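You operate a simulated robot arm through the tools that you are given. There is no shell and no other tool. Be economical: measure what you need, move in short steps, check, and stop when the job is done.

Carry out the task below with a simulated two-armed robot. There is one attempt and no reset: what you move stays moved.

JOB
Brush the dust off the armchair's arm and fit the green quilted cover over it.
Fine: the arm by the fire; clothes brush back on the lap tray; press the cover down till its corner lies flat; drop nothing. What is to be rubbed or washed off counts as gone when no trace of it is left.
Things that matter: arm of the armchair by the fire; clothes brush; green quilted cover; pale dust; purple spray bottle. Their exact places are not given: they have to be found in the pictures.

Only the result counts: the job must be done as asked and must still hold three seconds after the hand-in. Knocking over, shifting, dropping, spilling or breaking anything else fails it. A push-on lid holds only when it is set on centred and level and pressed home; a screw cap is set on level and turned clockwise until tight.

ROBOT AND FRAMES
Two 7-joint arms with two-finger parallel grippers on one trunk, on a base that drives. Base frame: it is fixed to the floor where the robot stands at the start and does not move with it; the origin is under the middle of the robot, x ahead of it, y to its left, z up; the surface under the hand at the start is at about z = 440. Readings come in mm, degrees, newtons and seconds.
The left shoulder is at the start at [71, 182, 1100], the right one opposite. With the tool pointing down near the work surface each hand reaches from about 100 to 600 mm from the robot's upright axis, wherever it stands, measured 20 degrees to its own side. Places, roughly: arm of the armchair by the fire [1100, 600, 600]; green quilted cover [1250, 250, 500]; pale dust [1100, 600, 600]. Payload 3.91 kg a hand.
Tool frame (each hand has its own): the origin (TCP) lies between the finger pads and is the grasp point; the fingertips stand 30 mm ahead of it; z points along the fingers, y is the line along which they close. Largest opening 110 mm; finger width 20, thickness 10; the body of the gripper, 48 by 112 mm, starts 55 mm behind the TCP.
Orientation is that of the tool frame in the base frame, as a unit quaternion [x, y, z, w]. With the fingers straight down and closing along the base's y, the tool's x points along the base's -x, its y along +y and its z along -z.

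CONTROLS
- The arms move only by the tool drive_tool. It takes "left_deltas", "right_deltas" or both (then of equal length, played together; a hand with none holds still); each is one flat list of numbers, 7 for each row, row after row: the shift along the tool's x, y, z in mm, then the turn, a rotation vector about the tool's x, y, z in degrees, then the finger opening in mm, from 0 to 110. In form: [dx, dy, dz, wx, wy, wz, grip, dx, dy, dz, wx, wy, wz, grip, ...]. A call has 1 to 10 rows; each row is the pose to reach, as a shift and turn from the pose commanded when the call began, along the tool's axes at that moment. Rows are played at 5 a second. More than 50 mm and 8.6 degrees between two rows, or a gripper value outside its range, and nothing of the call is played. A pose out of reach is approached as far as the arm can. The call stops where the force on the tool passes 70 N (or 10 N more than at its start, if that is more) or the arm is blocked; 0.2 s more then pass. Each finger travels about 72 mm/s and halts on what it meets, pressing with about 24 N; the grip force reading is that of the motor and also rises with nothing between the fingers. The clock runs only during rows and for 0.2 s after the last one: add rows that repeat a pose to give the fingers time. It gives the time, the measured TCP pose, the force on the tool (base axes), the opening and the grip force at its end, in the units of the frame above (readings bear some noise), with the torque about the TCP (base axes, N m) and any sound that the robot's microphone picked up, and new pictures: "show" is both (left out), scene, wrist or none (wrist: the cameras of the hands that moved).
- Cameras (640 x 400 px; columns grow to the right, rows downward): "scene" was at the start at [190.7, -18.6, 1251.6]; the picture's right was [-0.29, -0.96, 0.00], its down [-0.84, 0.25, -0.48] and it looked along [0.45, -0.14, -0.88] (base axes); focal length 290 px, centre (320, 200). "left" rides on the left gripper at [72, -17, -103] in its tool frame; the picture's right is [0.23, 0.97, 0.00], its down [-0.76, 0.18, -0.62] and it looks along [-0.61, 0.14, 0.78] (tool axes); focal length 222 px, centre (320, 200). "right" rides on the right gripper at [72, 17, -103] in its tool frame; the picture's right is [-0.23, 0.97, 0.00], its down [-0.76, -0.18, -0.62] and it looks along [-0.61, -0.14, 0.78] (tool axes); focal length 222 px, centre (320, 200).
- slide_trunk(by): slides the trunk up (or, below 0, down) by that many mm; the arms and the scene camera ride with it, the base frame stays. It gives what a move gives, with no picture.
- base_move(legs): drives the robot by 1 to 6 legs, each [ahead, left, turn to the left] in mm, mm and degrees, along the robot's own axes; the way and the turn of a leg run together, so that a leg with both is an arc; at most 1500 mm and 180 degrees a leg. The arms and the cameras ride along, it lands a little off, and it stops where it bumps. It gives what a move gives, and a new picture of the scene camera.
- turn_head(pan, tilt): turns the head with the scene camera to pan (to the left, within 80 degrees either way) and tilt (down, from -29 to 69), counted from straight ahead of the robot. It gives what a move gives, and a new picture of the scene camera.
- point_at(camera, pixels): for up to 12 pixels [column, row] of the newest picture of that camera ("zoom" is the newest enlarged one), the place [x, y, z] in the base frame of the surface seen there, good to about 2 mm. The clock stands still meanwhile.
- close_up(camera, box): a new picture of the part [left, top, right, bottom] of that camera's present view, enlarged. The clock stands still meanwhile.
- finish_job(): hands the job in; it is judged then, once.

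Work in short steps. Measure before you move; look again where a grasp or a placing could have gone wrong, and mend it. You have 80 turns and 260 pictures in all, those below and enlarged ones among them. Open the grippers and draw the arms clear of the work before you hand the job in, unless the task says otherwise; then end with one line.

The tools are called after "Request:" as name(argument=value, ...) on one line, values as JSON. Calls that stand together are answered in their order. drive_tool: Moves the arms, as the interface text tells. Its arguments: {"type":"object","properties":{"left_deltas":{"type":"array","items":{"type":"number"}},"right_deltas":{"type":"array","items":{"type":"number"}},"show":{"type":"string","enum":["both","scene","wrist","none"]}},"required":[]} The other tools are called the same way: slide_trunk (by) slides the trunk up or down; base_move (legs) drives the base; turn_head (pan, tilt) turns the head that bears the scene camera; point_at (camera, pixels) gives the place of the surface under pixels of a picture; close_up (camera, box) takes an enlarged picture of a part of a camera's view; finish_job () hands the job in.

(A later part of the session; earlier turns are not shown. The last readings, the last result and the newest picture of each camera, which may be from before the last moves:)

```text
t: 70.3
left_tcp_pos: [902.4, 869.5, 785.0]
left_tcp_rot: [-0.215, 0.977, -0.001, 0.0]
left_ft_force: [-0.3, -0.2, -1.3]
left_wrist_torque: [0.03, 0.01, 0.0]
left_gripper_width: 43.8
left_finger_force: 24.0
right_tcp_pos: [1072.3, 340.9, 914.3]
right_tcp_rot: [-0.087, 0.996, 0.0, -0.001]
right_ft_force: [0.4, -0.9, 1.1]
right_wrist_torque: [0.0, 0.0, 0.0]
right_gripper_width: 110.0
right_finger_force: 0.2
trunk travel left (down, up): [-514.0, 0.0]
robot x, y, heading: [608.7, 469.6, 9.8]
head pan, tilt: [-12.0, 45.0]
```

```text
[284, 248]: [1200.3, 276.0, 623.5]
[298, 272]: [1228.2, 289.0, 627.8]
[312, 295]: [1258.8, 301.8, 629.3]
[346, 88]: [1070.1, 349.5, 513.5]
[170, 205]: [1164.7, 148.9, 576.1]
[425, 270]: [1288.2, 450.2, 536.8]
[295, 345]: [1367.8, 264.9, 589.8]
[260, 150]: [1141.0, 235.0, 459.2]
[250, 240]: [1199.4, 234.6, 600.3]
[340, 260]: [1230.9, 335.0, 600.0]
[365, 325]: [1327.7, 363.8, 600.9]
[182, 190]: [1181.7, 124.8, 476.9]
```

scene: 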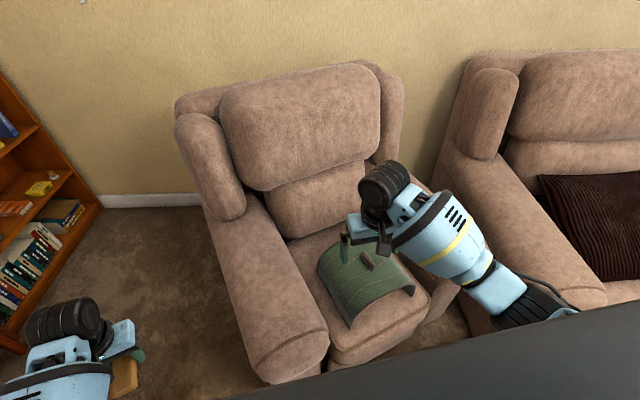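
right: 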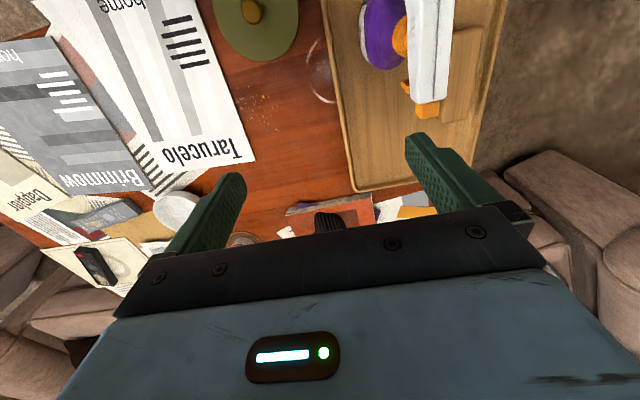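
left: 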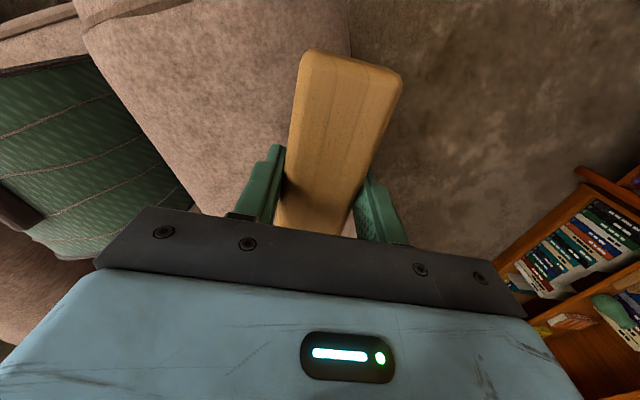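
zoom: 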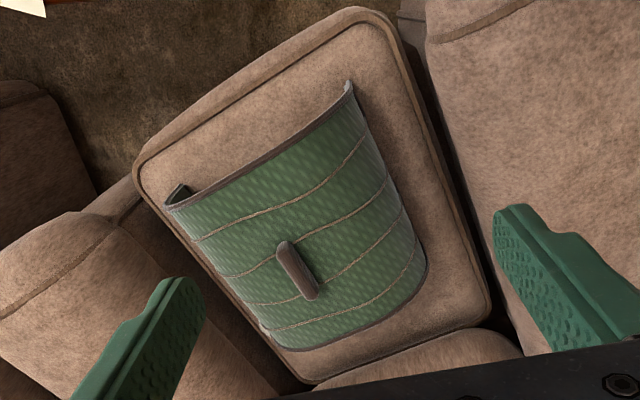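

Cover axis is 25° like the arm; bar centre (1230,289), top 629, cover top 601; on the arm it just needs shifting 325 sideways to (1092,583). I re-place the base for the right hand and lower the trunk.

Request:
base_move(legs=[[40, -88, 0]])

Request:
slide_trunk(by=-120)

Request:
close_up(camera="right", box=[0, 0, 640, 400])

```text
t: 71.7
left_tcp_pos: [956.6, 790.4, 784.1]
left_tcp_rot: [-0.215, 0.977, -0.001, 0.0]
left_ft_force: [0.2, -0.2, -0.4]
left_wrist_torque: [0.01, -0.01, 0.0]
left_gripper_width: 43.5
left_finger_force: 24.2
right_tcp_pos: [1127.7, 262.4, 913.7]
right_tcp_rot: [-0.088, 0.996, 0.0, 0.001]
right_ft_force: [0.6, -0.1, -0.8]
right_wrist_torque: [0.0, 0.01, 0.0]
right_gripper_width: 110.1
right_finger_force: 0.2
trunk travel left (down, up): [-514.0, 0.0]
robot x, y, heading: [663.7, 386.8, 10.1]
head pan, tilt: [-12.0, 45.0]
```

scene: 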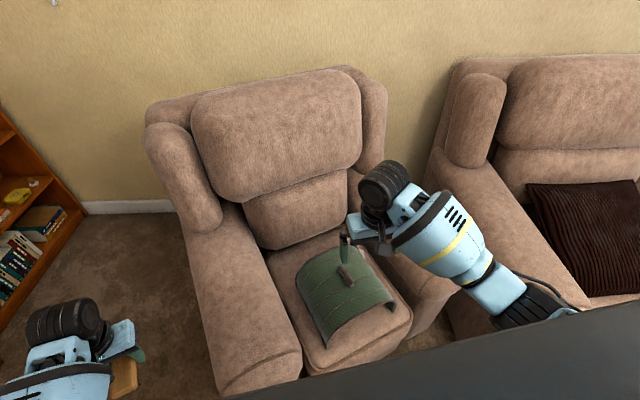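

```text
t: 73.2
left_tcp_pos: [957.4, 790.6, 665.0]
left_tcp_rot: [-0.215, 0.977, -0.001, 0.001]
left_ft_force: [0.3, 0.2, -1.3]
left_wrist_torque: [0.03, 0.01, 0.0]
left_gripper_width: 43.2
left_finger_force: 23.7
right_tcp_pos: [1128.2, 262.8, 794.5]
right_tcp_rot: [-0.088, 0.996, 0.0, 0.0]
right_ft_force: [0.1, -0.5, 0.0]
right_wrist_torque: [-0.01, -0.02, -0.02]
right_gripper_width: 110.2
right_finger_force: 0.1
trunk travel left (down, up): [-394.0, 120.0]
robot x, y, heading: [662.7, 385.7, 9.9]
head pan, tilt: [-12.0, 45.0]
```

```text
1.00 times, centred on (320, 200) of right (not enlarged: the box is as wide or as high as the picture)
```

zoom: 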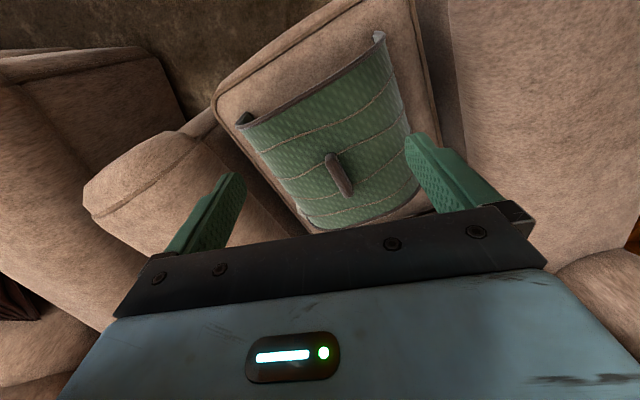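

Move the right hand above the bar at z≈700, yaw to 25°.

Request:
drive_tool(right_deltas=[-26, 2, 20, 0, 0, -5, 60, -52, 4, 45, 0, 0, -10, 60, -78, 6, 70, 0, 0, -15, 60, -104, 8, 95, 0, 0, -15, 60, -104, 8, 95, 0, 0, -15, 60], show="wrist")

```text
t: 74.4
left_tcp_pos: [956.2, 791.0, 666.0]
left_tcp_rot: [-0.215, 0.977, -0.001, -0.001]
left_ft_force: [0.5, -0.3, -0.9]
left_wrist_torque: [0.02, 0.0, 0.02]
left_gripper_width: 43.4
left_finger_force: 24.5
right_tcp_pos: [1229.3, 290.9, 699.7]
right_tcp_rot: [-0.217, 0.976, 0.0, 0.0]
right_ft_force: [0.6, -0.2, -0.2]
right_wrist_torque: [0.01, -0.01, 0.0]
right_gripper_width: 59.9
right_finger_force: 0.2
trunk travel left (down, up): [-394.0, 120.0]
robot x, y, heading: [664.3, 389.8, 10.1]
head pan, tilt: [-12.0, 45.0]
```

right: 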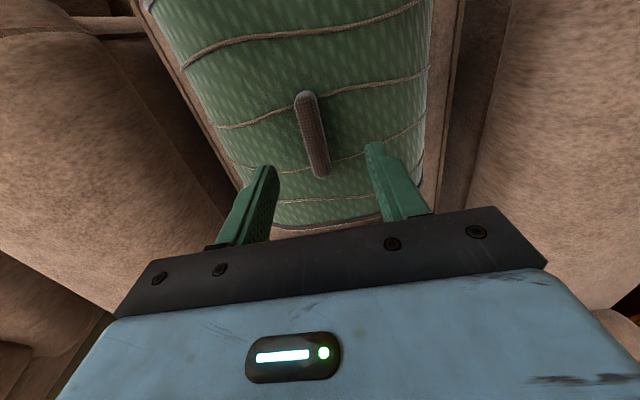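

Aligned. Descend to z≈636 (tips 606, cover top 601) and close on the bar.

Request:
drive_tool(right_deltas=[0, 0, 30, 0, 0, 0, 60, 0, 0, 55, 0, 0, 0, 60, 0, 0, 64, 0, 0, 0, 60, 0, 0, 64, 0, 0, 0, 30, 0, 0, 64, 0, 0, 0, 10, 0, 0, 64, 0, 0, 0, 0, 0, 0, 64, 0, 0, 0, 0, 0, 0, 64, 0, 0, 0, 0], show="wrist")

```text
t: 76.2
left_tcp_pos: [956.4, 792.4, 665.2]
left_tcp_rot: [-0.215, 0.977, -0.001, 0.0]
left_ft_force: [0.3, 0.7, -2.0]
left_wrist_torque: [0.0, 0.0, 0.02]
left_gripper_width: 43.7
left_finger_force: 24.4
right_tcp_pos: [1228.3, 289.6, 633.2]
right_tcp_rot: [-0.218, 0.976, 0.001, 0.0]
right_ft_force: [-0.3, -0.8, -0.4]
right_wrist_torque: [0.02, -0.02, 0.01]
right_gripper_width: 17.1
right_finger_force: 24.2
trunk travel left (down, up): [-394.0, 120.0]
robot x, y, heading: [665.9, 386.3, 9.9]
head pan, tilt: [-12.0, 45.0]
```

right: 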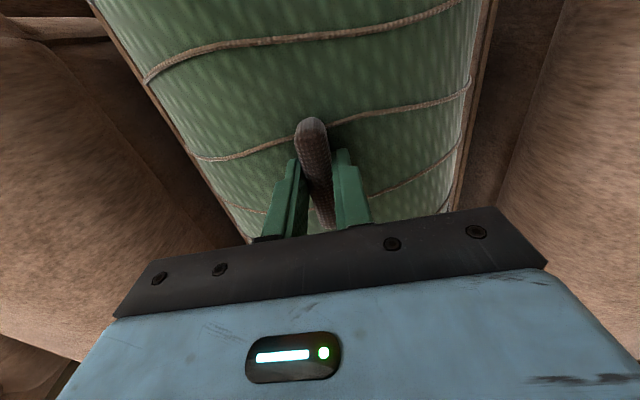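

Bar gripped (17 mm). Lift gently to test.

Request:
drive_tool(right_deltas=[0, 0, -4, 0, 0, 0, 0, 0, 0, -12, 0, 0, 0, 0, 0, 0, -24, 0, 0, 0, 0, 0, 0, -40, 0, 0, 0, 0, 0, 0, -60, 0, 0, 0, 0], show="both")

```text
t: 77.4
left_tcp_pos: [956.6, 791.6, 664.4]
left_tcp_rot: [-0.215, 0.977, -0.001, 0.0]
left_ft_force: [-0.9, 0.6, -1.7]
left_wrist_torque: [0.0, 0.0, -0.03]
left_gripper_width: 43.6
left_finger_force: 23.7
right_tcp_pos: [1228.4, 287.7, 694.6]
right_tcp_rot: [-0.217, 0.976, -0.001, 0.0]
right_ft_force: [-0.2, -1.0, -1.2]
right_wrist_torque: [-0.01, -0.01, 0.0]
right_gripper_width: 17.1
right_finger_force: 24.0
trunk travel left (down, up): [-394.0, 120.0]
robot x, y, heading: [665.9, 389.5, 10.2]
head pan, tilt: [-12.0, 45.0]
```

scene: 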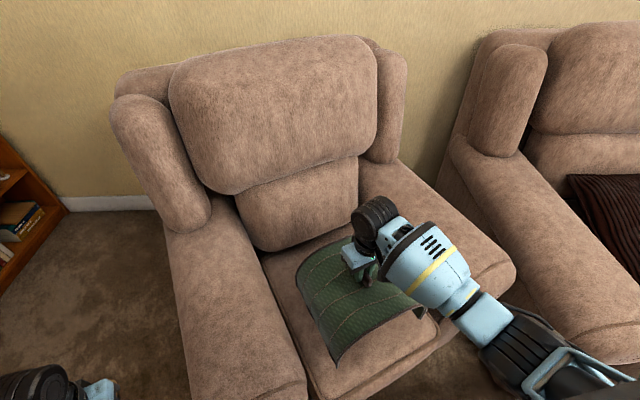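
right: 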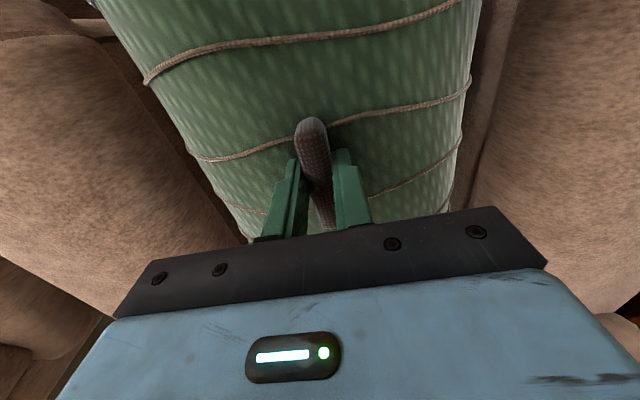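

The cover holds. I raise it (drawing slightly to the front) with arm and trunk, and look left to check room for the sideways drive.

Request:
drive_tool(right_deltas=[20, 0, -25, 0, 0, 0, 0, 40, 0, -50, 0, 0, 0, 0, 40, 0, -80, 0, 0, 0, 0, 40, 0, -100, 0, 0, 0, 0, 40, 0, -100, 0, 0, 0, 0], show="none")

Request:
slide_trunk(by=85)

Request:
turn_head(pan=50, tilt=30)

```text
t: 78.6
left_tcp_pos: [955.5, 791.1, 663.7]
left_tcp_rot: [-0.215, 0.977, 0.0, 0.001]
left_ft_force: [-0.7, -0.4, -1.1]
left_wrist_torque: [-0.05, 0.01, 0.0]
left_gripper_width: 43.4
left_finger_force: 24.7
right_tcp_pos: [1191.6, 272.2, 794.5]
right_tcp_rot: [-0.217, 0.976, 0.0, 0.0]
right_ft_force: [0.5, 0.1, -1.3]
right_wrist_torque: [0.0, 0.01, 0.01]
right_gripper_width: 17.0
right_finger_force: 24.0
trunk travel left (down, up): [-394.0, 120.0]
robot x, y, heading: [664.4, 385.4, 10.1]
head pan, tilt: [-12.0, 45.0]
```

```text
t: 79.8
left_tcp_pos: [956.5, 790.3, 748.9]
left_tcp_rot: [-0.215, 0.977, -0.001, -0.001]
left_ft_force: [0.6, -0.3, -1.1]
left_wrist_torque: [-0.01, 0.01, -0.02]
left_gripper_width: 43.5
left_finger_force: 24.9
right_tcp_pos: [1192.3, 271.8, 878.1]
right_tcp_rot: [-0.218, 0.976, 0.001, -0.001]
right_ft_force: [0.1, -0.2, -2.2]
right_wrist_torque: [-0.06, 0.02, 0.04]
right_gripper_width: 17.2
right_finger_force: 24.1
trunk travel left (down, up): [-479.0, 35.0]
robot x, y, heading: [662.7, 385.6, 9.8]
head pan, tilt: [-12.0, 45.0]
```

```text
t: 81.2
left_tcp_pos: [956.3, 791.3, 750.0]
left_tcp_rot: [-0.215, 0.977, -0.001, 0.0]
left_ft_force: [-0.4, 1.2, -0.6]
left_wrist_torque: [0.02, -0.01, 0.01]
left_gripper_width: 43.6
left_finger_force: 24.1
right_tcp_pos: [1192.1, 272.6, 880.0]
right_tcp_rot: [-0.218, 0.976, 0.0, 0.0]
right_ft_force: [-0.1, -1.0, -1.3]
right_wrist_torque: [0.02, 0.01, -0.02]
right_gripper_width: 17.1
right_finger_force: 24.5
trunk travel left (down, up): [-479.0, 35.0]
robot x, y, heading: [663.9, 390.1, 10.1]
head pan, tilt: [50.0, 30.0]
```

scene: 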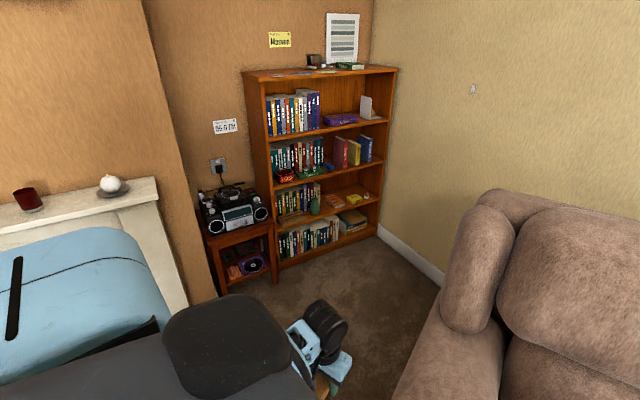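

Request:
point_at(camera="scene", pixels=[[245, 215], [225, 290], [160, 260], [60, 222], [280, 260], [180, 290]])

```text
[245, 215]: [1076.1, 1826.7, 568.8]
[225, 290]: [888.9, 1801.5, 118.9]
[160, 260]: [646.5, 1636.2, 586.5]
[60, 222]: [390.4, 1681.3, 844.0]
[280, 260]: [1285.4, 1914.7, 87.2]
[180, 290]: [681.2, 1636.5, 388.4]
```

Free room to the left is ample (furniture at y>1600). Drive so the cover comes above the arm at (1092,583).

Request:
base_move(legs=[[-44, 324, 0]])

Request:
turn_head(pan=-15, tilt=45)

Request:
close_up(camera="right", box=[0, 0, 640, 400])

```text
t: 84.6
left_tcp_pos: [858.8, 1100.4, 750.1]
left_tcp_rot: [-0.213, 0.977, -0.001, 0.001]
left_ft_force: [-0.2, -0.4, -1.4]
left_wrist_torque: [-0.04, -0.01, 0.03]
left_gripper_width: 43.5
left_finger_force: 24.1
right_tcp_pos: [1092.2, 580.2, 879.2]
right_tcp_rot: [-0.216, 0.976, 0.0, 0.0]
right_ft_force: [-0.5, -0.6, -1.7]
right_wrist_torque: [-0.02, 0.0, 0.02]
right_gripper_width: 17.0
right_finger_force: 24.1
trunk travel left (down, up): [-479.0, 35.0]
robot x, y, heading: [562.2, 699.7, 9.7]
head pan, tilt: [50.0, 30.0]
```

scene: 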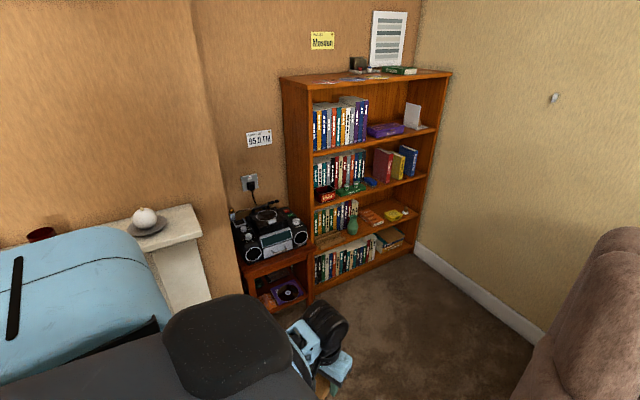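

```text
t: 86.0
left_tcp_pos: [859.2, 1101.5, 748.5]
left_tcp_rot: [-0.214, 0.977, -0.001, 0.001]
left_ft_force: [-0.3, 0.2, -1.2]
left_wrist_torque: [0.0, -0.01, 0.03]
left_gripper_width: 43.6
left_finger_force: 24.4
right_tcp_pos: [1092.0, 580.2, 880.6]
right_tcp_rot: [-0.216, 0.976, 0.0, 0.0]
right_ft_force: [0.7, -0.7, -2.3]
right_wrist_torque: [0.0, 0.03, 0.01]
right_gripper_width: 16.6
right_finger_force: 24.0
trunk travel left (down, up): [-479.0, 35.0]
robot x, y, heading: [565.1, 702.8, 9.7]
head pan, tilt: [-15.0, 45.0]
```

scene: 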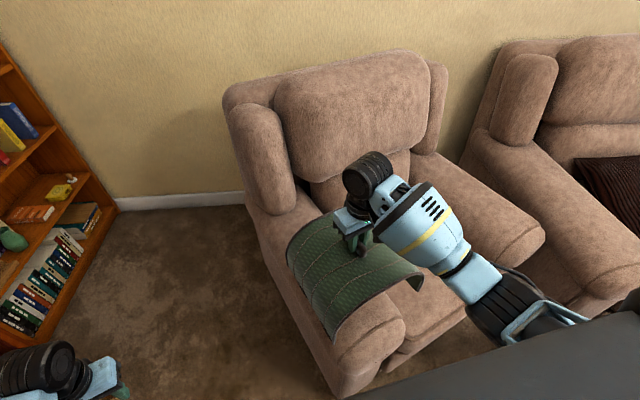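

```text
1.00 times, centred on (320, 200) of right (not enlarged: the box is as wide or as high as the picture)
```

zoom: 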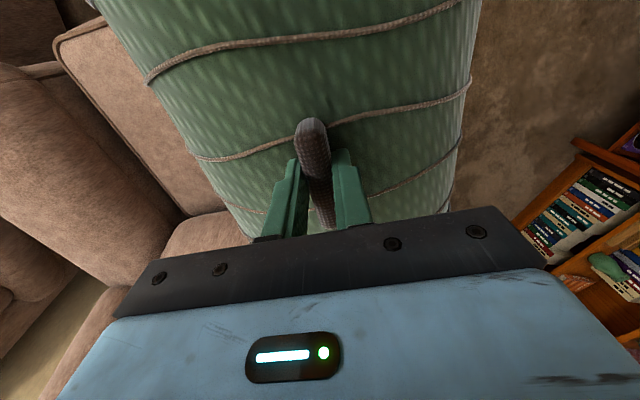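

Sample the arm's outer and inner sides visible around the cover to verify the centreline.

Request:
close_up(camera="scene", box=[240, 190, 440, 400])

Request:
point_at(camera="scene", pixels=[[285, 285], [300, 320], [312, 335], [320, 350], [335, 370], [350, 350], [370, 340], [390, 330], [402, 325], [404, 340], [395, 345], [260, 225]])

```text
1.90 times, centred on (340, 295) of scene
```

zoom: 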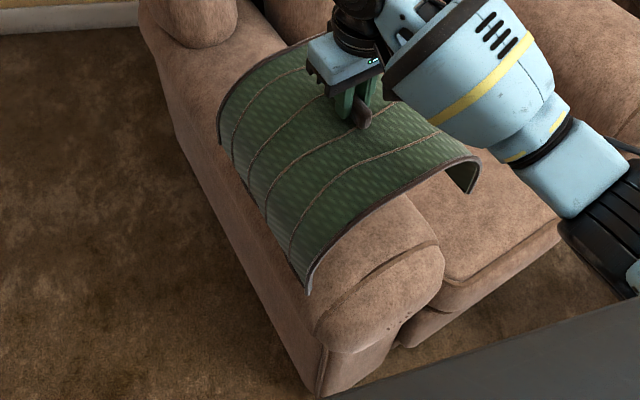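

```text
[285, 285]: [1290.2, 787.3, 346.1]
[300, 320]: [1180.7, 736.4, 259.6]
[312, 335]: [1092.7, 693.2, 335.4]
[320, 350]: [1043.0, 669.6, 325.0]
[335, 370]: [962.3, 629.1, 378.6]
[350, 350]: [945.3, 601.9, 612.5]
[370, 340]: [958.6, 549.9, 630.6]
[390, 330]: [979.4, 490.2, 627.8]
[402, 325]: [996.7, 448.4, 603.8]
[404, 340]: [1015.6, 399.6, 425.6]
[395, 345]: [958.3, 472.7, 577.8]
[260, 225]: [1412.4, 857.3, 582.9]
```

Centreline L≈67.5, the hold is at L≈64.5, so shift 3 mm outward and lower slowly to z≈710.

Request:
drive_tool(right_deltas=[0, 3, 25, 0, 0, 0, 0, 0, 3, 50, 0, 0, 0, 0, 0, 3, 75, 0, 0, 0, 0, 0, 3, 100, 0, 0, 0, 0, 0, 3, 125, 0, 0, 0, 0, 0, 3, 150, 0, 0, 0, 0, 0, 3, 170, 0, 0, 0, 0, 0, 3, 170, 0, 0, 0, 0], show="both")

Request:
close_up(camera="scene", box=[240, 190, 440, 400])

```text
t: 87.8
left_tcp_pos: [859.8, 1100.9, 749.5]
left_tcp_rot: [-0.213, 0.977, -0.001, 0.001]
left_ft_force: [-1.2, -0.2, -1.2]
left_wrist_torque: [-0.01, 0.0, 0.01]
left_gripper_width: 43.6
left_finger_force: 24.1
right_tcp_pos: [1091.6, 583.7, 708.7]
right_tcp_rot: [-0.216, 0.976, 0.0, 0.0]
right_ft_force: [-1.0, 0.4, -1.9]
right_wrist_torque: [0.02, 0.02, 0.0]
right_gripper_width: 16.8
right_finger_force: 24.3
trunk travel left (down, up): [-479.0, 35.0]
robot x, y, heading: [563.4, 702.5, 9.9]
head pan, tilt: [-15.0, 45.0]
```

scene: 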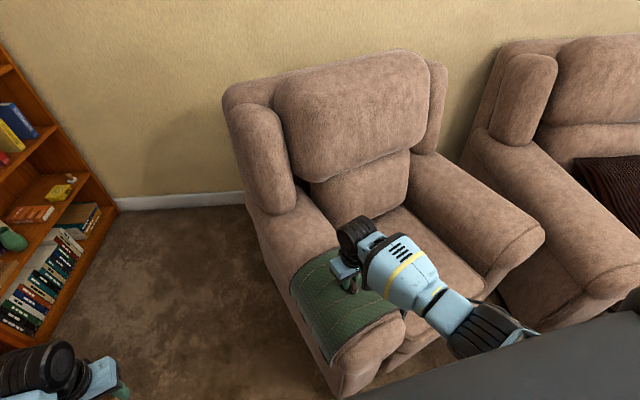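
right: 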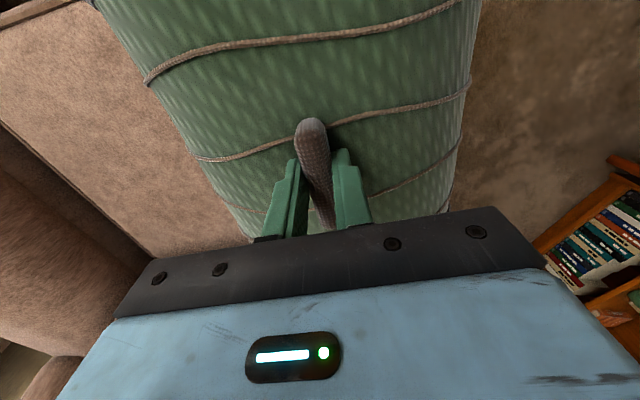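

```text
1.90 times, centred on (340, 295) of scene
```

zoom: 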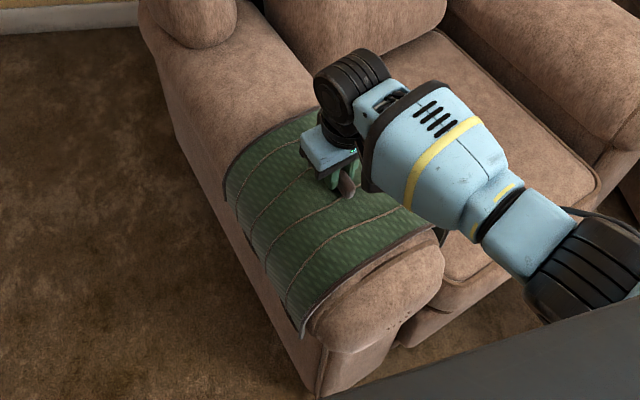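

Straddling well, no contact force. Lower on in small steps.

Request:
drive_tool(right_deltas=[0, 0, 8, 0, 0, 0, 0, 0, 0, 16, 0, 0, 0, 0, 0, 0, 22, 0, 0, 0, 0, 0, 0, 26, 0, 0, 0, 0, 0, 0, 29, 0, 0, 0, 0, 0, 0, 29, 0, 0, 0, 0], show="wrist")

Request:
close_up(camera="scene", box=[240, 190, 440, 400])

```text
t: 89.2
left_tcp_pos: [858.8, 1100.2, 749.0]
left_tcp_rot: [-0.214, 0.977, -0.001, -0.001]
left_ft_force: [0.7, -0.4, -1.1]
left_wrist_torque: [-0.02, 0.0, -0.01]
left_gripper_width: 43.5
left_finger_force: 24.0
right_tcp_pos: [1092.9, 583.1, 681.0]
right_tcp_rot: [-0.214, 0.977, 0.0, 0.0]
right_ft_force: [0.7, -0.7, -1.4]
right_wrist_torque: [0.05, -0.05, -0.01]
right_gripper_width: 17.0
right_finger_force: 24.0
trunk travel left (down, up): [-479.0, 35.0]
robot x, y, heading: [560.8, 701.3, 10.0]
head pan, tilt: [-15.0, 45.0]
```

right: 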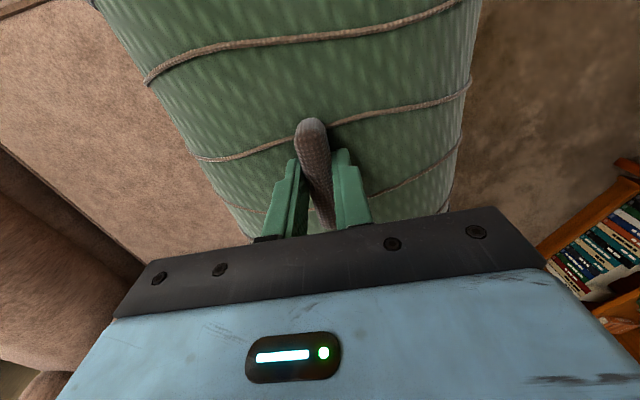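

```text
1.90 times, centred on (340, 295) of scene
```

zoom: 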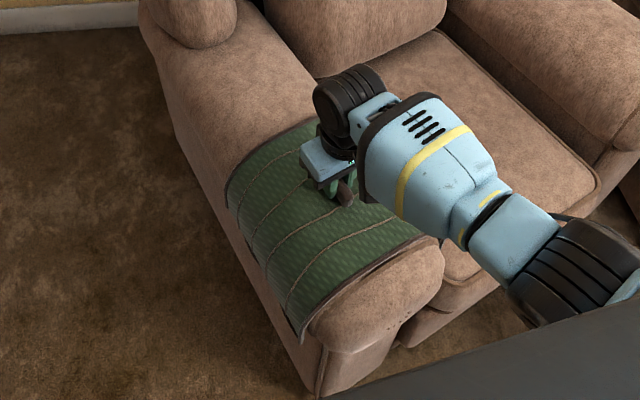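

Still no contact; continue in 2 mm steps.

Request:
drive_tool(right_deltas=[0, 0, 2, 0, 0, 0, 0, 0, 0, 4, 0, 0, 0, 0, 0, 0, 6, 0, 0, 0, 0, 0, 0, 8, 0, 0, 0, 0, 0, 0, 10, 0, 0, 0, 0], show="none")

```text
t: 90.3
left_tcp_pos: [856.4, 1101.7, 751.3]
left_tcp_rot: [-0.213, 0.977, -0.001, 0.004]
left_ft_force: [-0.2, -0.3, -2.2]
left_wrist_torque: [-0.01, -0.01, -0.03]
left_gripper_width: 43.6
left_finger_force: 24.3
right_tcp_pos: [1093.3, 584.8, 677.9]
right_tcp_rot: [-0.214, 0.977, -0.001, 0.006]
right_ft_force: [-8.0, -8.9, 51.7]
right_wrist_torque: [-0.16, 0.7, 0.03]
right_gripper_width: 17.4
right_finger_force: 23.6
trunk travel left (down, up): [-479.0, 35.0]
robot x, y, heading: [562.7, 694.2, 9.7]
head pan, tilt: [-15.0, 45.0]
```

Seated with ~50 N press at z≈678. Relax, open, withdraw upward and inspect the corners.

Request:
drive_tool(right_deltas=[0, 0, -5, 0, 0, 0, 0, 0, 0, -6, 0, 0, 0, 20, 0, 0, -6, 0, 0, 0, 45, 0, 0, -6, 0, 0, 0, 60, 0, 0, -30, 0, 0, 0, 60, 0, 0, -70, 0, 0, 0, 60, 0, 0, -110, 0, 0, 0, 60, 30, 0, -150, 0, 0, 0, 60], show="both")

Request:
close_up(camera="scene", box=[240, 190, 440, 400])

Request:
close_up(camera="right", box=[100, 0, 540, 260])

```text
t: 92.2
left_tcp_pos: [858.5, 1100.3, 749.4]
left_tcp_rot: [-0.213, 0.977, -0.001, -0.001]
left_ft_force: [-0.8, 0.0, -0.9]
left_wrist_torque: [0.01, 0.0, 0.0]
left_gripper_width: 43.6
left_finger_force: 23.9
right_tcp_pos: [1060.1, 569.5, 820.9]
right_tcp_rot: [-0.214, 0.977, 0.0, -0.001]
right_ft_force: [-1.4, 0.2, 0.0]
right_wrist_torque: [0.01, -0.03, -0.04]
right_gripper_width: 59.8
right_finger_force: 0.1
trunk travel left (down, up): [-479.0, 35.0]
robot x, y, heading: [567.2, 699.8, 9.7]
head pan, tilt: [-15.0, 45.0]
```

scene: 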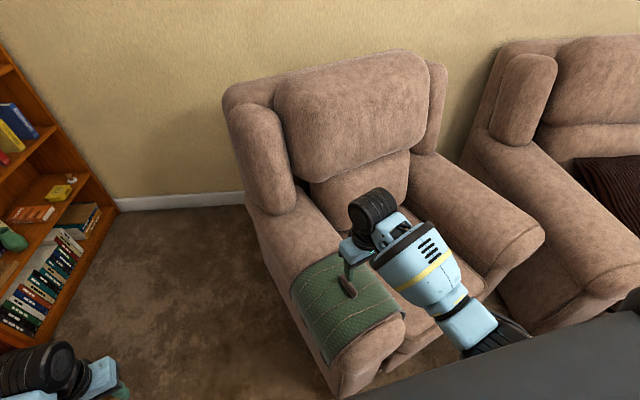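
right: 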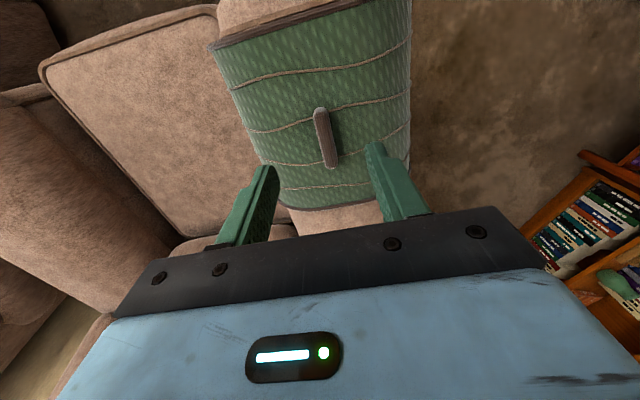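

```text
1.90 times, centred on (340, 295) of scene
```

zoom: 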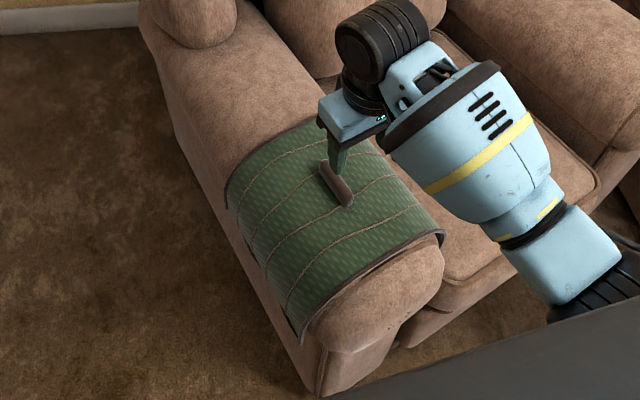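

```text
1.45 times, centred on (320, 130) of right
```

zoom: 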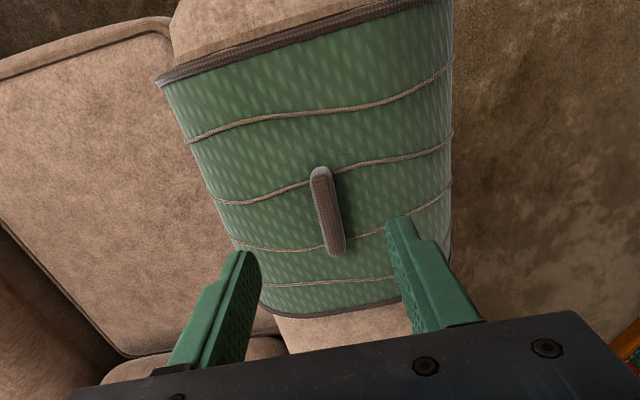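

Cover sits on the arm. I look closely at the front corners, the inner one at scene (403,312) and the outer one at (300,335).

Request:
close_up(camera="scene", box=[370, 280, 440, 350])

Request:
close_up(camera="scene", box=[280, 250, 360, 370])

Request:
point_at(camera="zoom", pixels=[[320, 200], [270, 310], [290, 330]])

Request:
point_at(camera="scene", pixels=[[402, 310], [404, 314], [390, 308], [375, 315], [350, 335], [325, 355], [345, 283], [315, 300], [360, 300], [294, 285]])

```text
5.71 times, centred on (405, 315) of scene
```

zoom: 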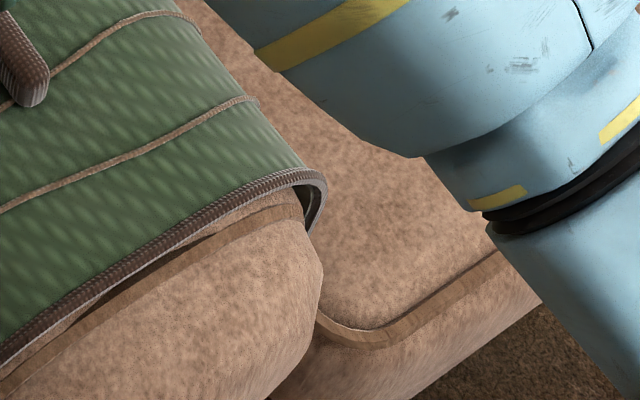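

```text
3.33 times, centred on (320, 310) of scene
```

zoom: 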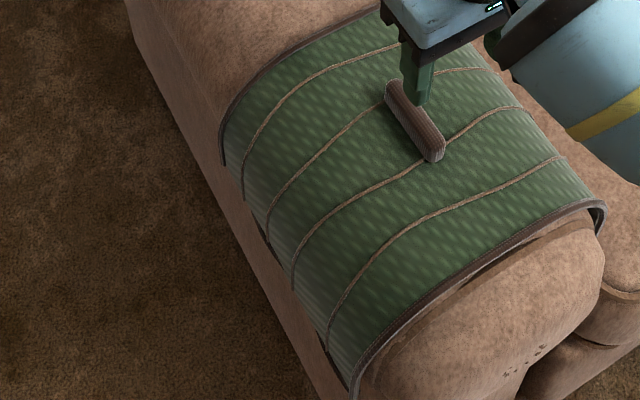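

```text
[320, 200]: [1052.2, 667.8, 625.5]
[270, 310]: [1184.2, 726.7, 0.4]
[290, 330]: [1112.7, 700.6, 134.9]
```

```text
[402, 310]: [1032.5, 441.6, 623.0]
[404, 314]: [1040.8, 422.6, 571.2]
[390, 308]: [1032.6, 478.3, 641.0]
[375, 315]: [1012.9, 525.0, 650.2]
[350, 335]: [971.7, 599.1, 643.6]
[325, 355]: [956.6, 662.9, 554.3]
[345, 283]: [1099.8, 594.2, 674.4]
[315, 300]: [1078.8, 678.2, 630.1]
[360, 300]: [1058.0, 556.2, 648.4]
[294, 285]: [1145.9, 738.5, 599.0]
```

Front looks good; the inner-back corner (pale flap seen in the first pictures) is hidden by my hand. Move the right hand toward the front and up, then look at it.

Request:
drive_tool(right_deltas=[45, 0, -20, 0, 0, 0, 60, 90, 0, -40, 0, 0, 0, 60, 130, 0, -60, 0, 0, 0, 60, 170, 0, -60, 0, 0, 0, 60], show="both")

Request:
close_up(camera="scene", box=[280, 220, 430, 340])

Request:
close_up(camera="right", box=[180, 0, 500, 200])

```text
t: 93.2
left_tcp_pos: [857.9, 1100.9, 749.0]
left_tcp_rot: [-0.213, 0.977, 0.0, 0.0]
left_ft_force: [-0.3, 0.3, -0.3]
left_wrist_torque: [0.01, 0.0, 0.01]
left_gripper_width: 43.3
left_finger_force: 23.9
right_tcp_pos: [908.9, 497.0, 883.5]
right_tcp_rot: [-0.216, 0.976, 0.001, 0.0]
right_ft_force: [-0.1, -0.3, -0.4]
right_wrist_torque: [0.0, -0.02, 0.02]
right_gripper_width: 60.0
right_finger_force: 0.1
trunk travel left (down, up): [-479.0, 35.0]
robot x, y, heading: [562.7, 700.7, 9.8]
head pan, tilt: [-15.0, 45.0]
```

scene: 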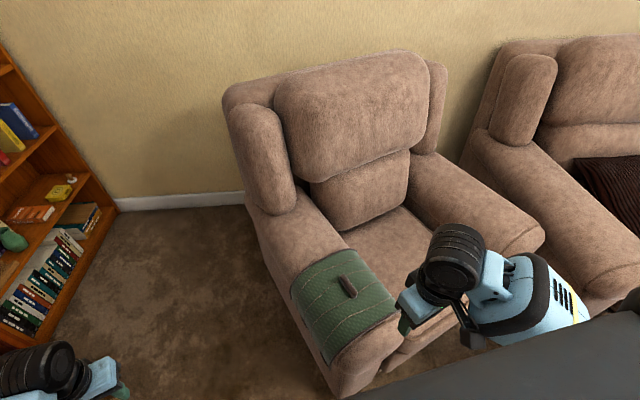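
right: 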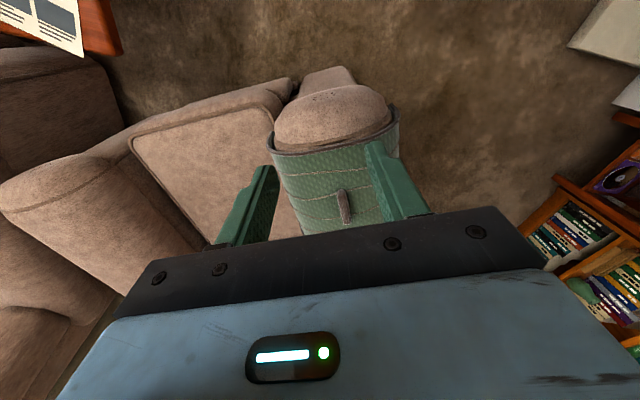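

```text
3.33 times, centred on (355, 280) of scene
```

zoom: 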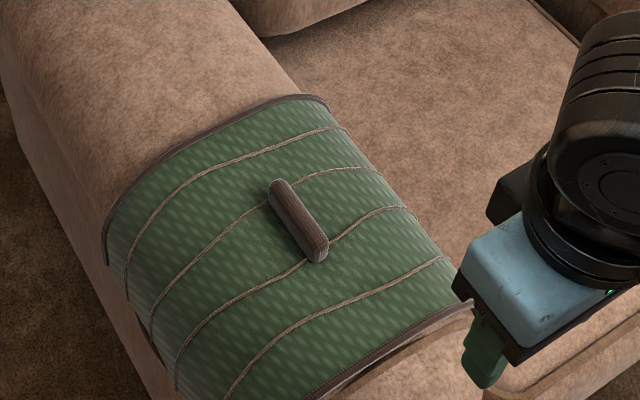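

```text
2.00 times, centred on (340, 100) of right
```

zoom: 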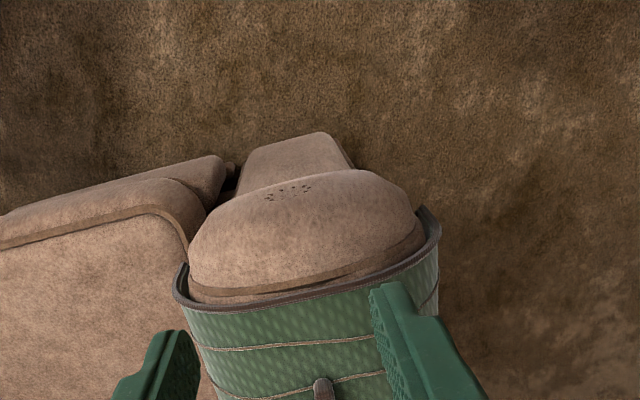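

The back-inner corner is near zoom pixel (325,100). Enlarge there.

Request:
close_up(camera="scene", box=[335, 225, 395, 265])

Request:
point_at(camera="scene", pixels=[[352, 251], [345, 252], [335, 256], [354, 255], [320, 265], [340, 270], [375, 310], [357, 290], [300, 290]])

```text
10.00 times, centred on (365, 245) of scene
```

zoom: 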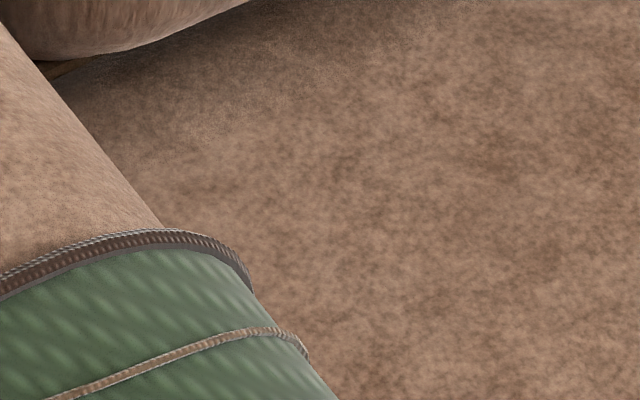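

```text
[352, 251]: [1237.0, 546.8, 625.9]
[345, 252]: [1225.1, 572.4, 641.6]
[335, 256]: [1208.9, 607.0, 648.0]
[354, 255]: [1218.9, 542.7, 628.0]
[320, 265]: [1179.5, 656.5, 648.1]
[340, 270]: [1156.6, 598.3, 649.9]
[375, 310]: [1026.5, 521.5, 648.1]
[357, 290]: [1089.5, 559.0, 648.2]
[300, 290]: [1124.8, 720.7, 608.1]
```

Top is level at z 648 and no flap visible from here. I drive back toward the tray along the way I came; from there the inner side of the cover is in view.

Request:
base_move(legs=[[0, 0, -10], [-60, -250, 0], [-500, 0, 0], [0, -550, 0]])

Request:
turn_head(pan=20, tilt=40)

Request:
close_up(camera="scene", box=[200, 60, 440, 260])

```text
t: 104.1
left_tcp_pos: [357.9, 246.7, 748.5]
left_tcp_rot: [-0.123, 0.992, -0.001, 0.0]
left_ft_force: [0.2, 0.2, -2.2]
left_wrist_torque: [0.0, 0.03, -0.04]
left_gripper_width: 43.3
left_finger_force: 23.8
right_tcp_pos: [299.4, -354.4, 883.1]
right_tcp_rot: [-0.126, 0.992, 0.0, 0.0]
right_ft_force: [-0.2, 0.1, -1.3]
right_wrist_torque: [0.0, 0.02, 0.02]
right_gripper_width: 60.0
right_finger_force: 0.1
trunk travel left (down, up): [-479.0, 35.0]
robot x, y, heading: [-1.9, -91.6, -0.7]
head pan, tilt: [-15.0, 45.0]
```

scene: 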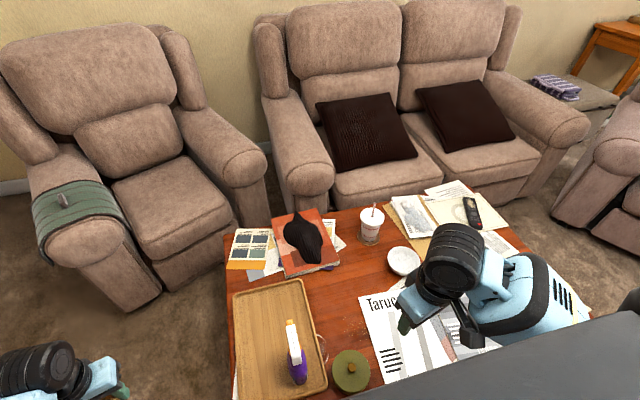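

```text
t: 105.1
left_tcp_pos: [357.4, 245.8, 748.6]
left_tcp_rot: [-0.124, 0.992, -0.001, 0.0]
left_ft_force: [0.3, 0.0, -1.1]
left_wrist_torque: [-0.01, 0.01, 0.03]
left_gripper_width: 43.4
left_finger_force: 24.0
right_tcp_pos: [300.1, -354.1, 883.0]
right_tcp_rot: [-0.126, 0.992, 0.0, 0.001]
right_ft_force: [-0.1, -0.5, -0.3]
right_wrist_torque: [0.02, -0.02, 0.01]
right_gripper_width: 60.0
right_finger_force: 0.0
trunk travel left (down, up): [-479.0, 35.0]
robot x, y, heading: [-1.5, -94.2, -0.8]
head pan, tilt: [20.0, 40.0]
```

scene: 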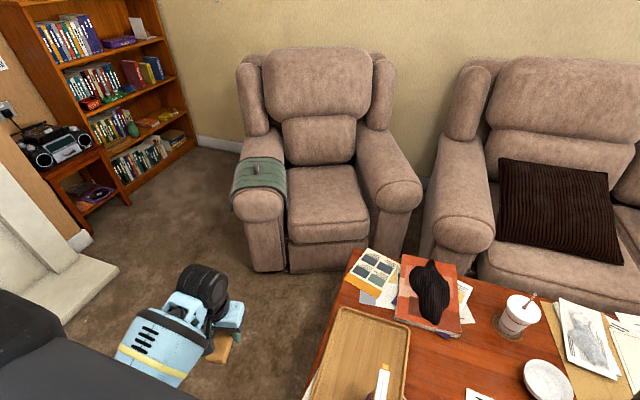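

```text
2.00 times, centred on (320, 160) of scene
```

zoom: 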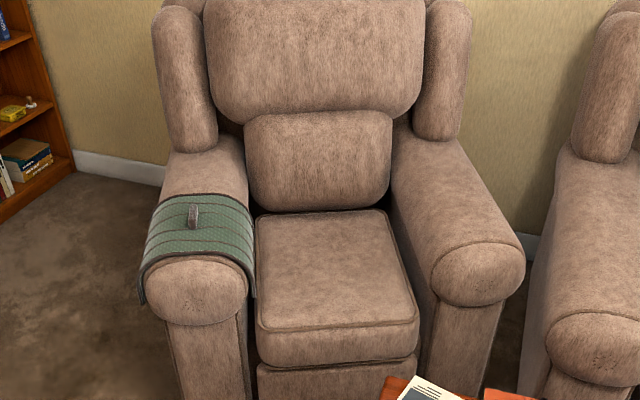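

Enlarge the cover's inner side from here.

Request:
close_up(camera="scene", box=[220, 140, 310, 220])

```text
5.00 times, centred on (265, 180) of scene
```

zoom: 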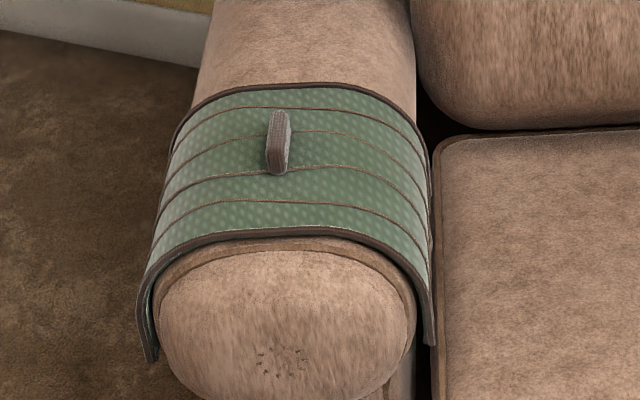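

The cover lies smooth and symmetrical with no lifted corner. Now return the brush: lower the trunk and bring the left hand toward the tray, yaw back to 0.

Request:
slide_trunk(by=-95)

Request:
drive_tool(left_deltas=[-17, -30, 0, 0, 0, 5, 0, -35, -60, 0, 0, 0, 10, 0, -52, -91, 0, 0, 0, 14.2, 0, -70, -121, 0, 0, 0, 14.2, 0, -86, -152, 0, 0, 0, 14.2, 0, -86, -152, 0, 0, 0, 14.2, 0], show="none")

Request:
turn_head(pan=5, tilt=60)

```text
t: 106.4
left_tcp_pos: [358.8, 247.3, 655.1]
left_tcp_rot: [-0.125, 0.992, -0.001, 0.002]
left_ft_force: [0.3, 0.8, -1.1]
left_wrist_torque: [-0.02, -0.01, 0.01]
left_gripper_width: 43.5
left_finger_force: 23.5
right_tcp_pos: [299.2, -354.5, 787.2]
right_tcp_rot: [-0.126, 0.992, 0.0, 0.001]
right_ft_force: [0.9, 0.8, 0.1]
right_wrist_torque: [0.02, 0.05, 0.02]
right_gripper_width: 59.9
right_finger_force: 0.0
trunk travel left (down, up): [-384.0, 130.0]
robot x, y, heading: [-5.3, -96.9, -0.7]
head pan, tilt: [20.0, 40.0]
```

```text
t: 107.8
left_tcp_pos: [479.5, 121.1, 653.8]
left_tcp_rot: [0.0, 1.0, -0.001, 0.0]
left_ft_force: [-0.2, 0.0, -0.2]
left_wrist_torque: [0.01, 0.03, -0.02]
left_gripper_width: 43.5
left_finger_force: 23.4
right_tcp_pos: [300.4, -355.0, 789.2]
right_tcp_rot: [-0.126, 0.992, 0.0, 0.0]
right_ft_force: [0.4, -1.2, -1.0]
right_wrist_torque: [0.03, 0.01, -0.02]
right_gripper_width: 60.2
right_finger_force: 0.1
trunk travel left (down, up): [-384.0, 130.0]
robot x, y, heading: [-4.0, -94.1, -0.6]
head pan, tilt: [20.0, 40.0]
```

```text
t: 108.6
left_tcp_pos: [479.9, 121.5, 654.7]
left_tcp_rot: [0.001, 1.0, 0.0, 0.001]
left_ft_force: [0.1, 0.0, -1.3]
left_wrist_torque: [-0.01, 0.0, 0.0]
left_gripper_width: 43.5
left_finger_force: 24.3
right_tcp_pos: [299.6, -353.0, 787.9]
right_tcp_rot: [-0.126, 0.992, 0.0, 0.0]
right_ft_force: [-0.5, 0.0, 0.0]
right_wrist_torque: [0.0, 0.02, -0.02]
right_gripper_width: 59.7
right_finger_force: 0.0
trunk travel left (down, up): [-384.0, 130.0]
robot x, y, heading: [-4.8, -92.8, -0.5]
head pan, tilt: [5.0, 60.0]
```

scene: 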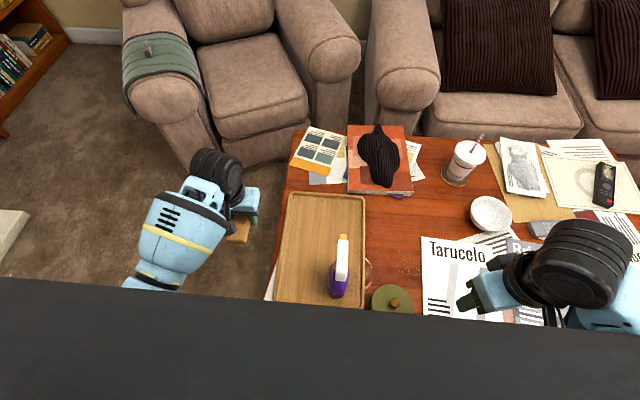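

Clear. Move over the tray at (479,26) and lower to z≈530.

Request:
drive_tool(left_deltas=[0, -32, 0, 0, 0, 0, 0, 0, -64, 0, 0, 0, 0, 0, 0, -95, 0, 0, 0, 0, 0, 0, -95, 35, 0, 0, 0, 0, 0, -95, 70, 0, 0, 0, 0, 0, -95, 100, 0, 0, 0, 0, 0, -95, 124, 0, 0, 0, 0, 0, -95, 124, 0, 0, 0, 0], show="both")

```text
t: 110.4
left_tcp_pos: [477.8, 25.7, 530.6]
left_tcp_rot: [0.0, 1.0, -0.001, 0.0]
left_ft_force: [-0.5, 0.2, -1.2]
left_wrist_torque: [0.03, 0.03, -0.05]
left_gripper_width: 43.7
left_finger_force: 24.0
right_tcp_pos: [299.4, -354.4, 788.3]
right_tcp_rot: [-0.126, 0.992, 0.0, 0.0]
right_ft_force: [-0.8, -0.9, -0.5]
right_wrist_torque: [0.01, 0.03, -0.01]
right_gripper_width: 59.5
right_finger_force: 0.1
trunk travel left (down, up): [-384.0, 130.0]
robot x, y, heading: [-2.7, -93.1, -0.7]
head pan, tilt: [5.0, 60.0]
```

scene: 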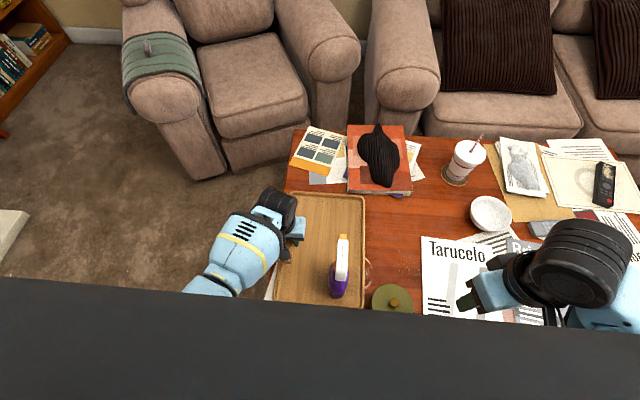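
left: 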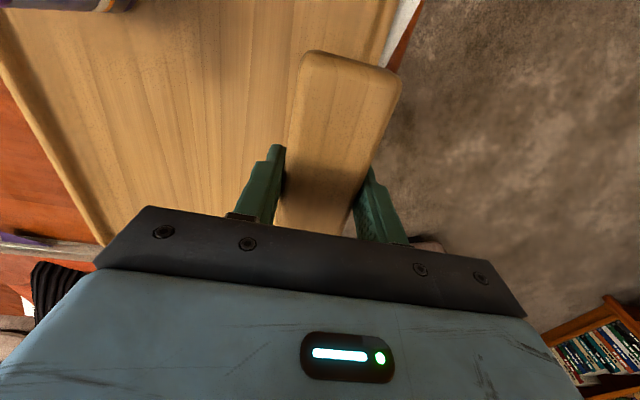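

The tray rim begins near y≈50, so shift 8 mm right, then lower in small steps until contact.

Request:
drive_tool(left_deltas=[0, -8, 10, 0, 0, 0, 0, 0, -8, 22, 0, 0, 0, 0, 0, -8, 30, 0, 0, 0, 0, 0, -8, 35, 0, 0, 0, 0, 0, -8, 38, 0, 0, 0, 0, 0, -8, 38, 0, 0, 0, 0], show="wrist")

```text
t: 111.8
left_tcp_pos: [479.0, 18.6, 494.0]
left_tcp_rot: [-0.001, 1.0, -0.001, 0.001]
left_ft_force: [-3.5, 0.7, 9.6]
left_wrist_torque: [0.32, 0.19, 0.18]
left_gripper_width: 43.8
left_finger_force: 24.4
right_tcp_pos: [299.3, -353.4, 788.6]
right_tcp_rot: [-0.126, 0.992, 0.0, 0.0]
right_ft_force: [0.6, -0.1, 0.2]
right_wrist_torque: [-0.01, 0.0, 0.02]
right_gripper_width: 60.3
right_finger_force: 0.0
trunk travel left (down, up): [-384.0, 130.0]
robot x, y, heading: [-6.8, -94.4, -0.8]
head pan, tilt: [5.0, 60.0]
```

left: 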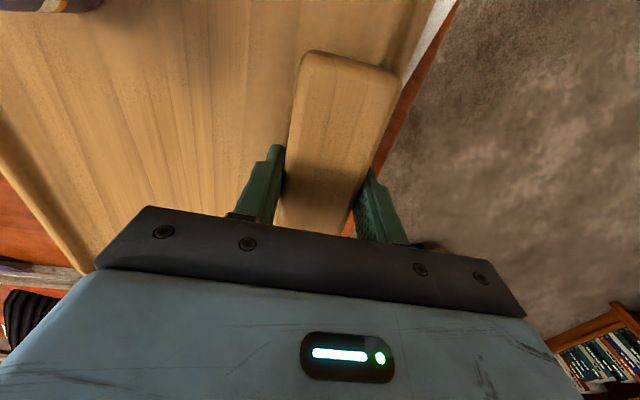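

Contact ~10 N. I verify that the brush is inside the rim by measuring around its right edge.

Request:
close_up(camera="left", box=[270, 0, 470, 160])

Request:
point_at(camera="left", pixels=[[345, 60], [394, 85], [405, 60], [410, 40], [420, 25], [400, 30], [385, 20], [385, 110], [392, 120], [310, 60]])

```text
2.50 times, centred on (370, 80) of left
```

zoom: 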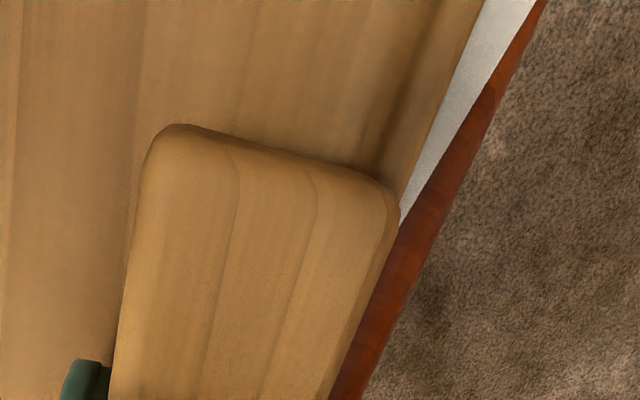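

```text
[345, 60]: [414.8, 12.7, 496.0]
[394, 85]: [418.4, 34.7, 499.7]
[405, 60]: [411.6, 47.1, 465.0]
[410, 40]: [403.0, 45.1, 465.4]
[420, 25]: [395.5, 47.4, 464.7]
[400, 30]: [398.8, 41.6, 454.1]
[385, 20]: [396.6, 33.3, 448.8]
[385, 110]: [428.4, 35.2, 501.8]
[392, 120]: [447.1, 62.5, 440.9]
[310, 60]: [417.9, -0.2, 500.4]
```

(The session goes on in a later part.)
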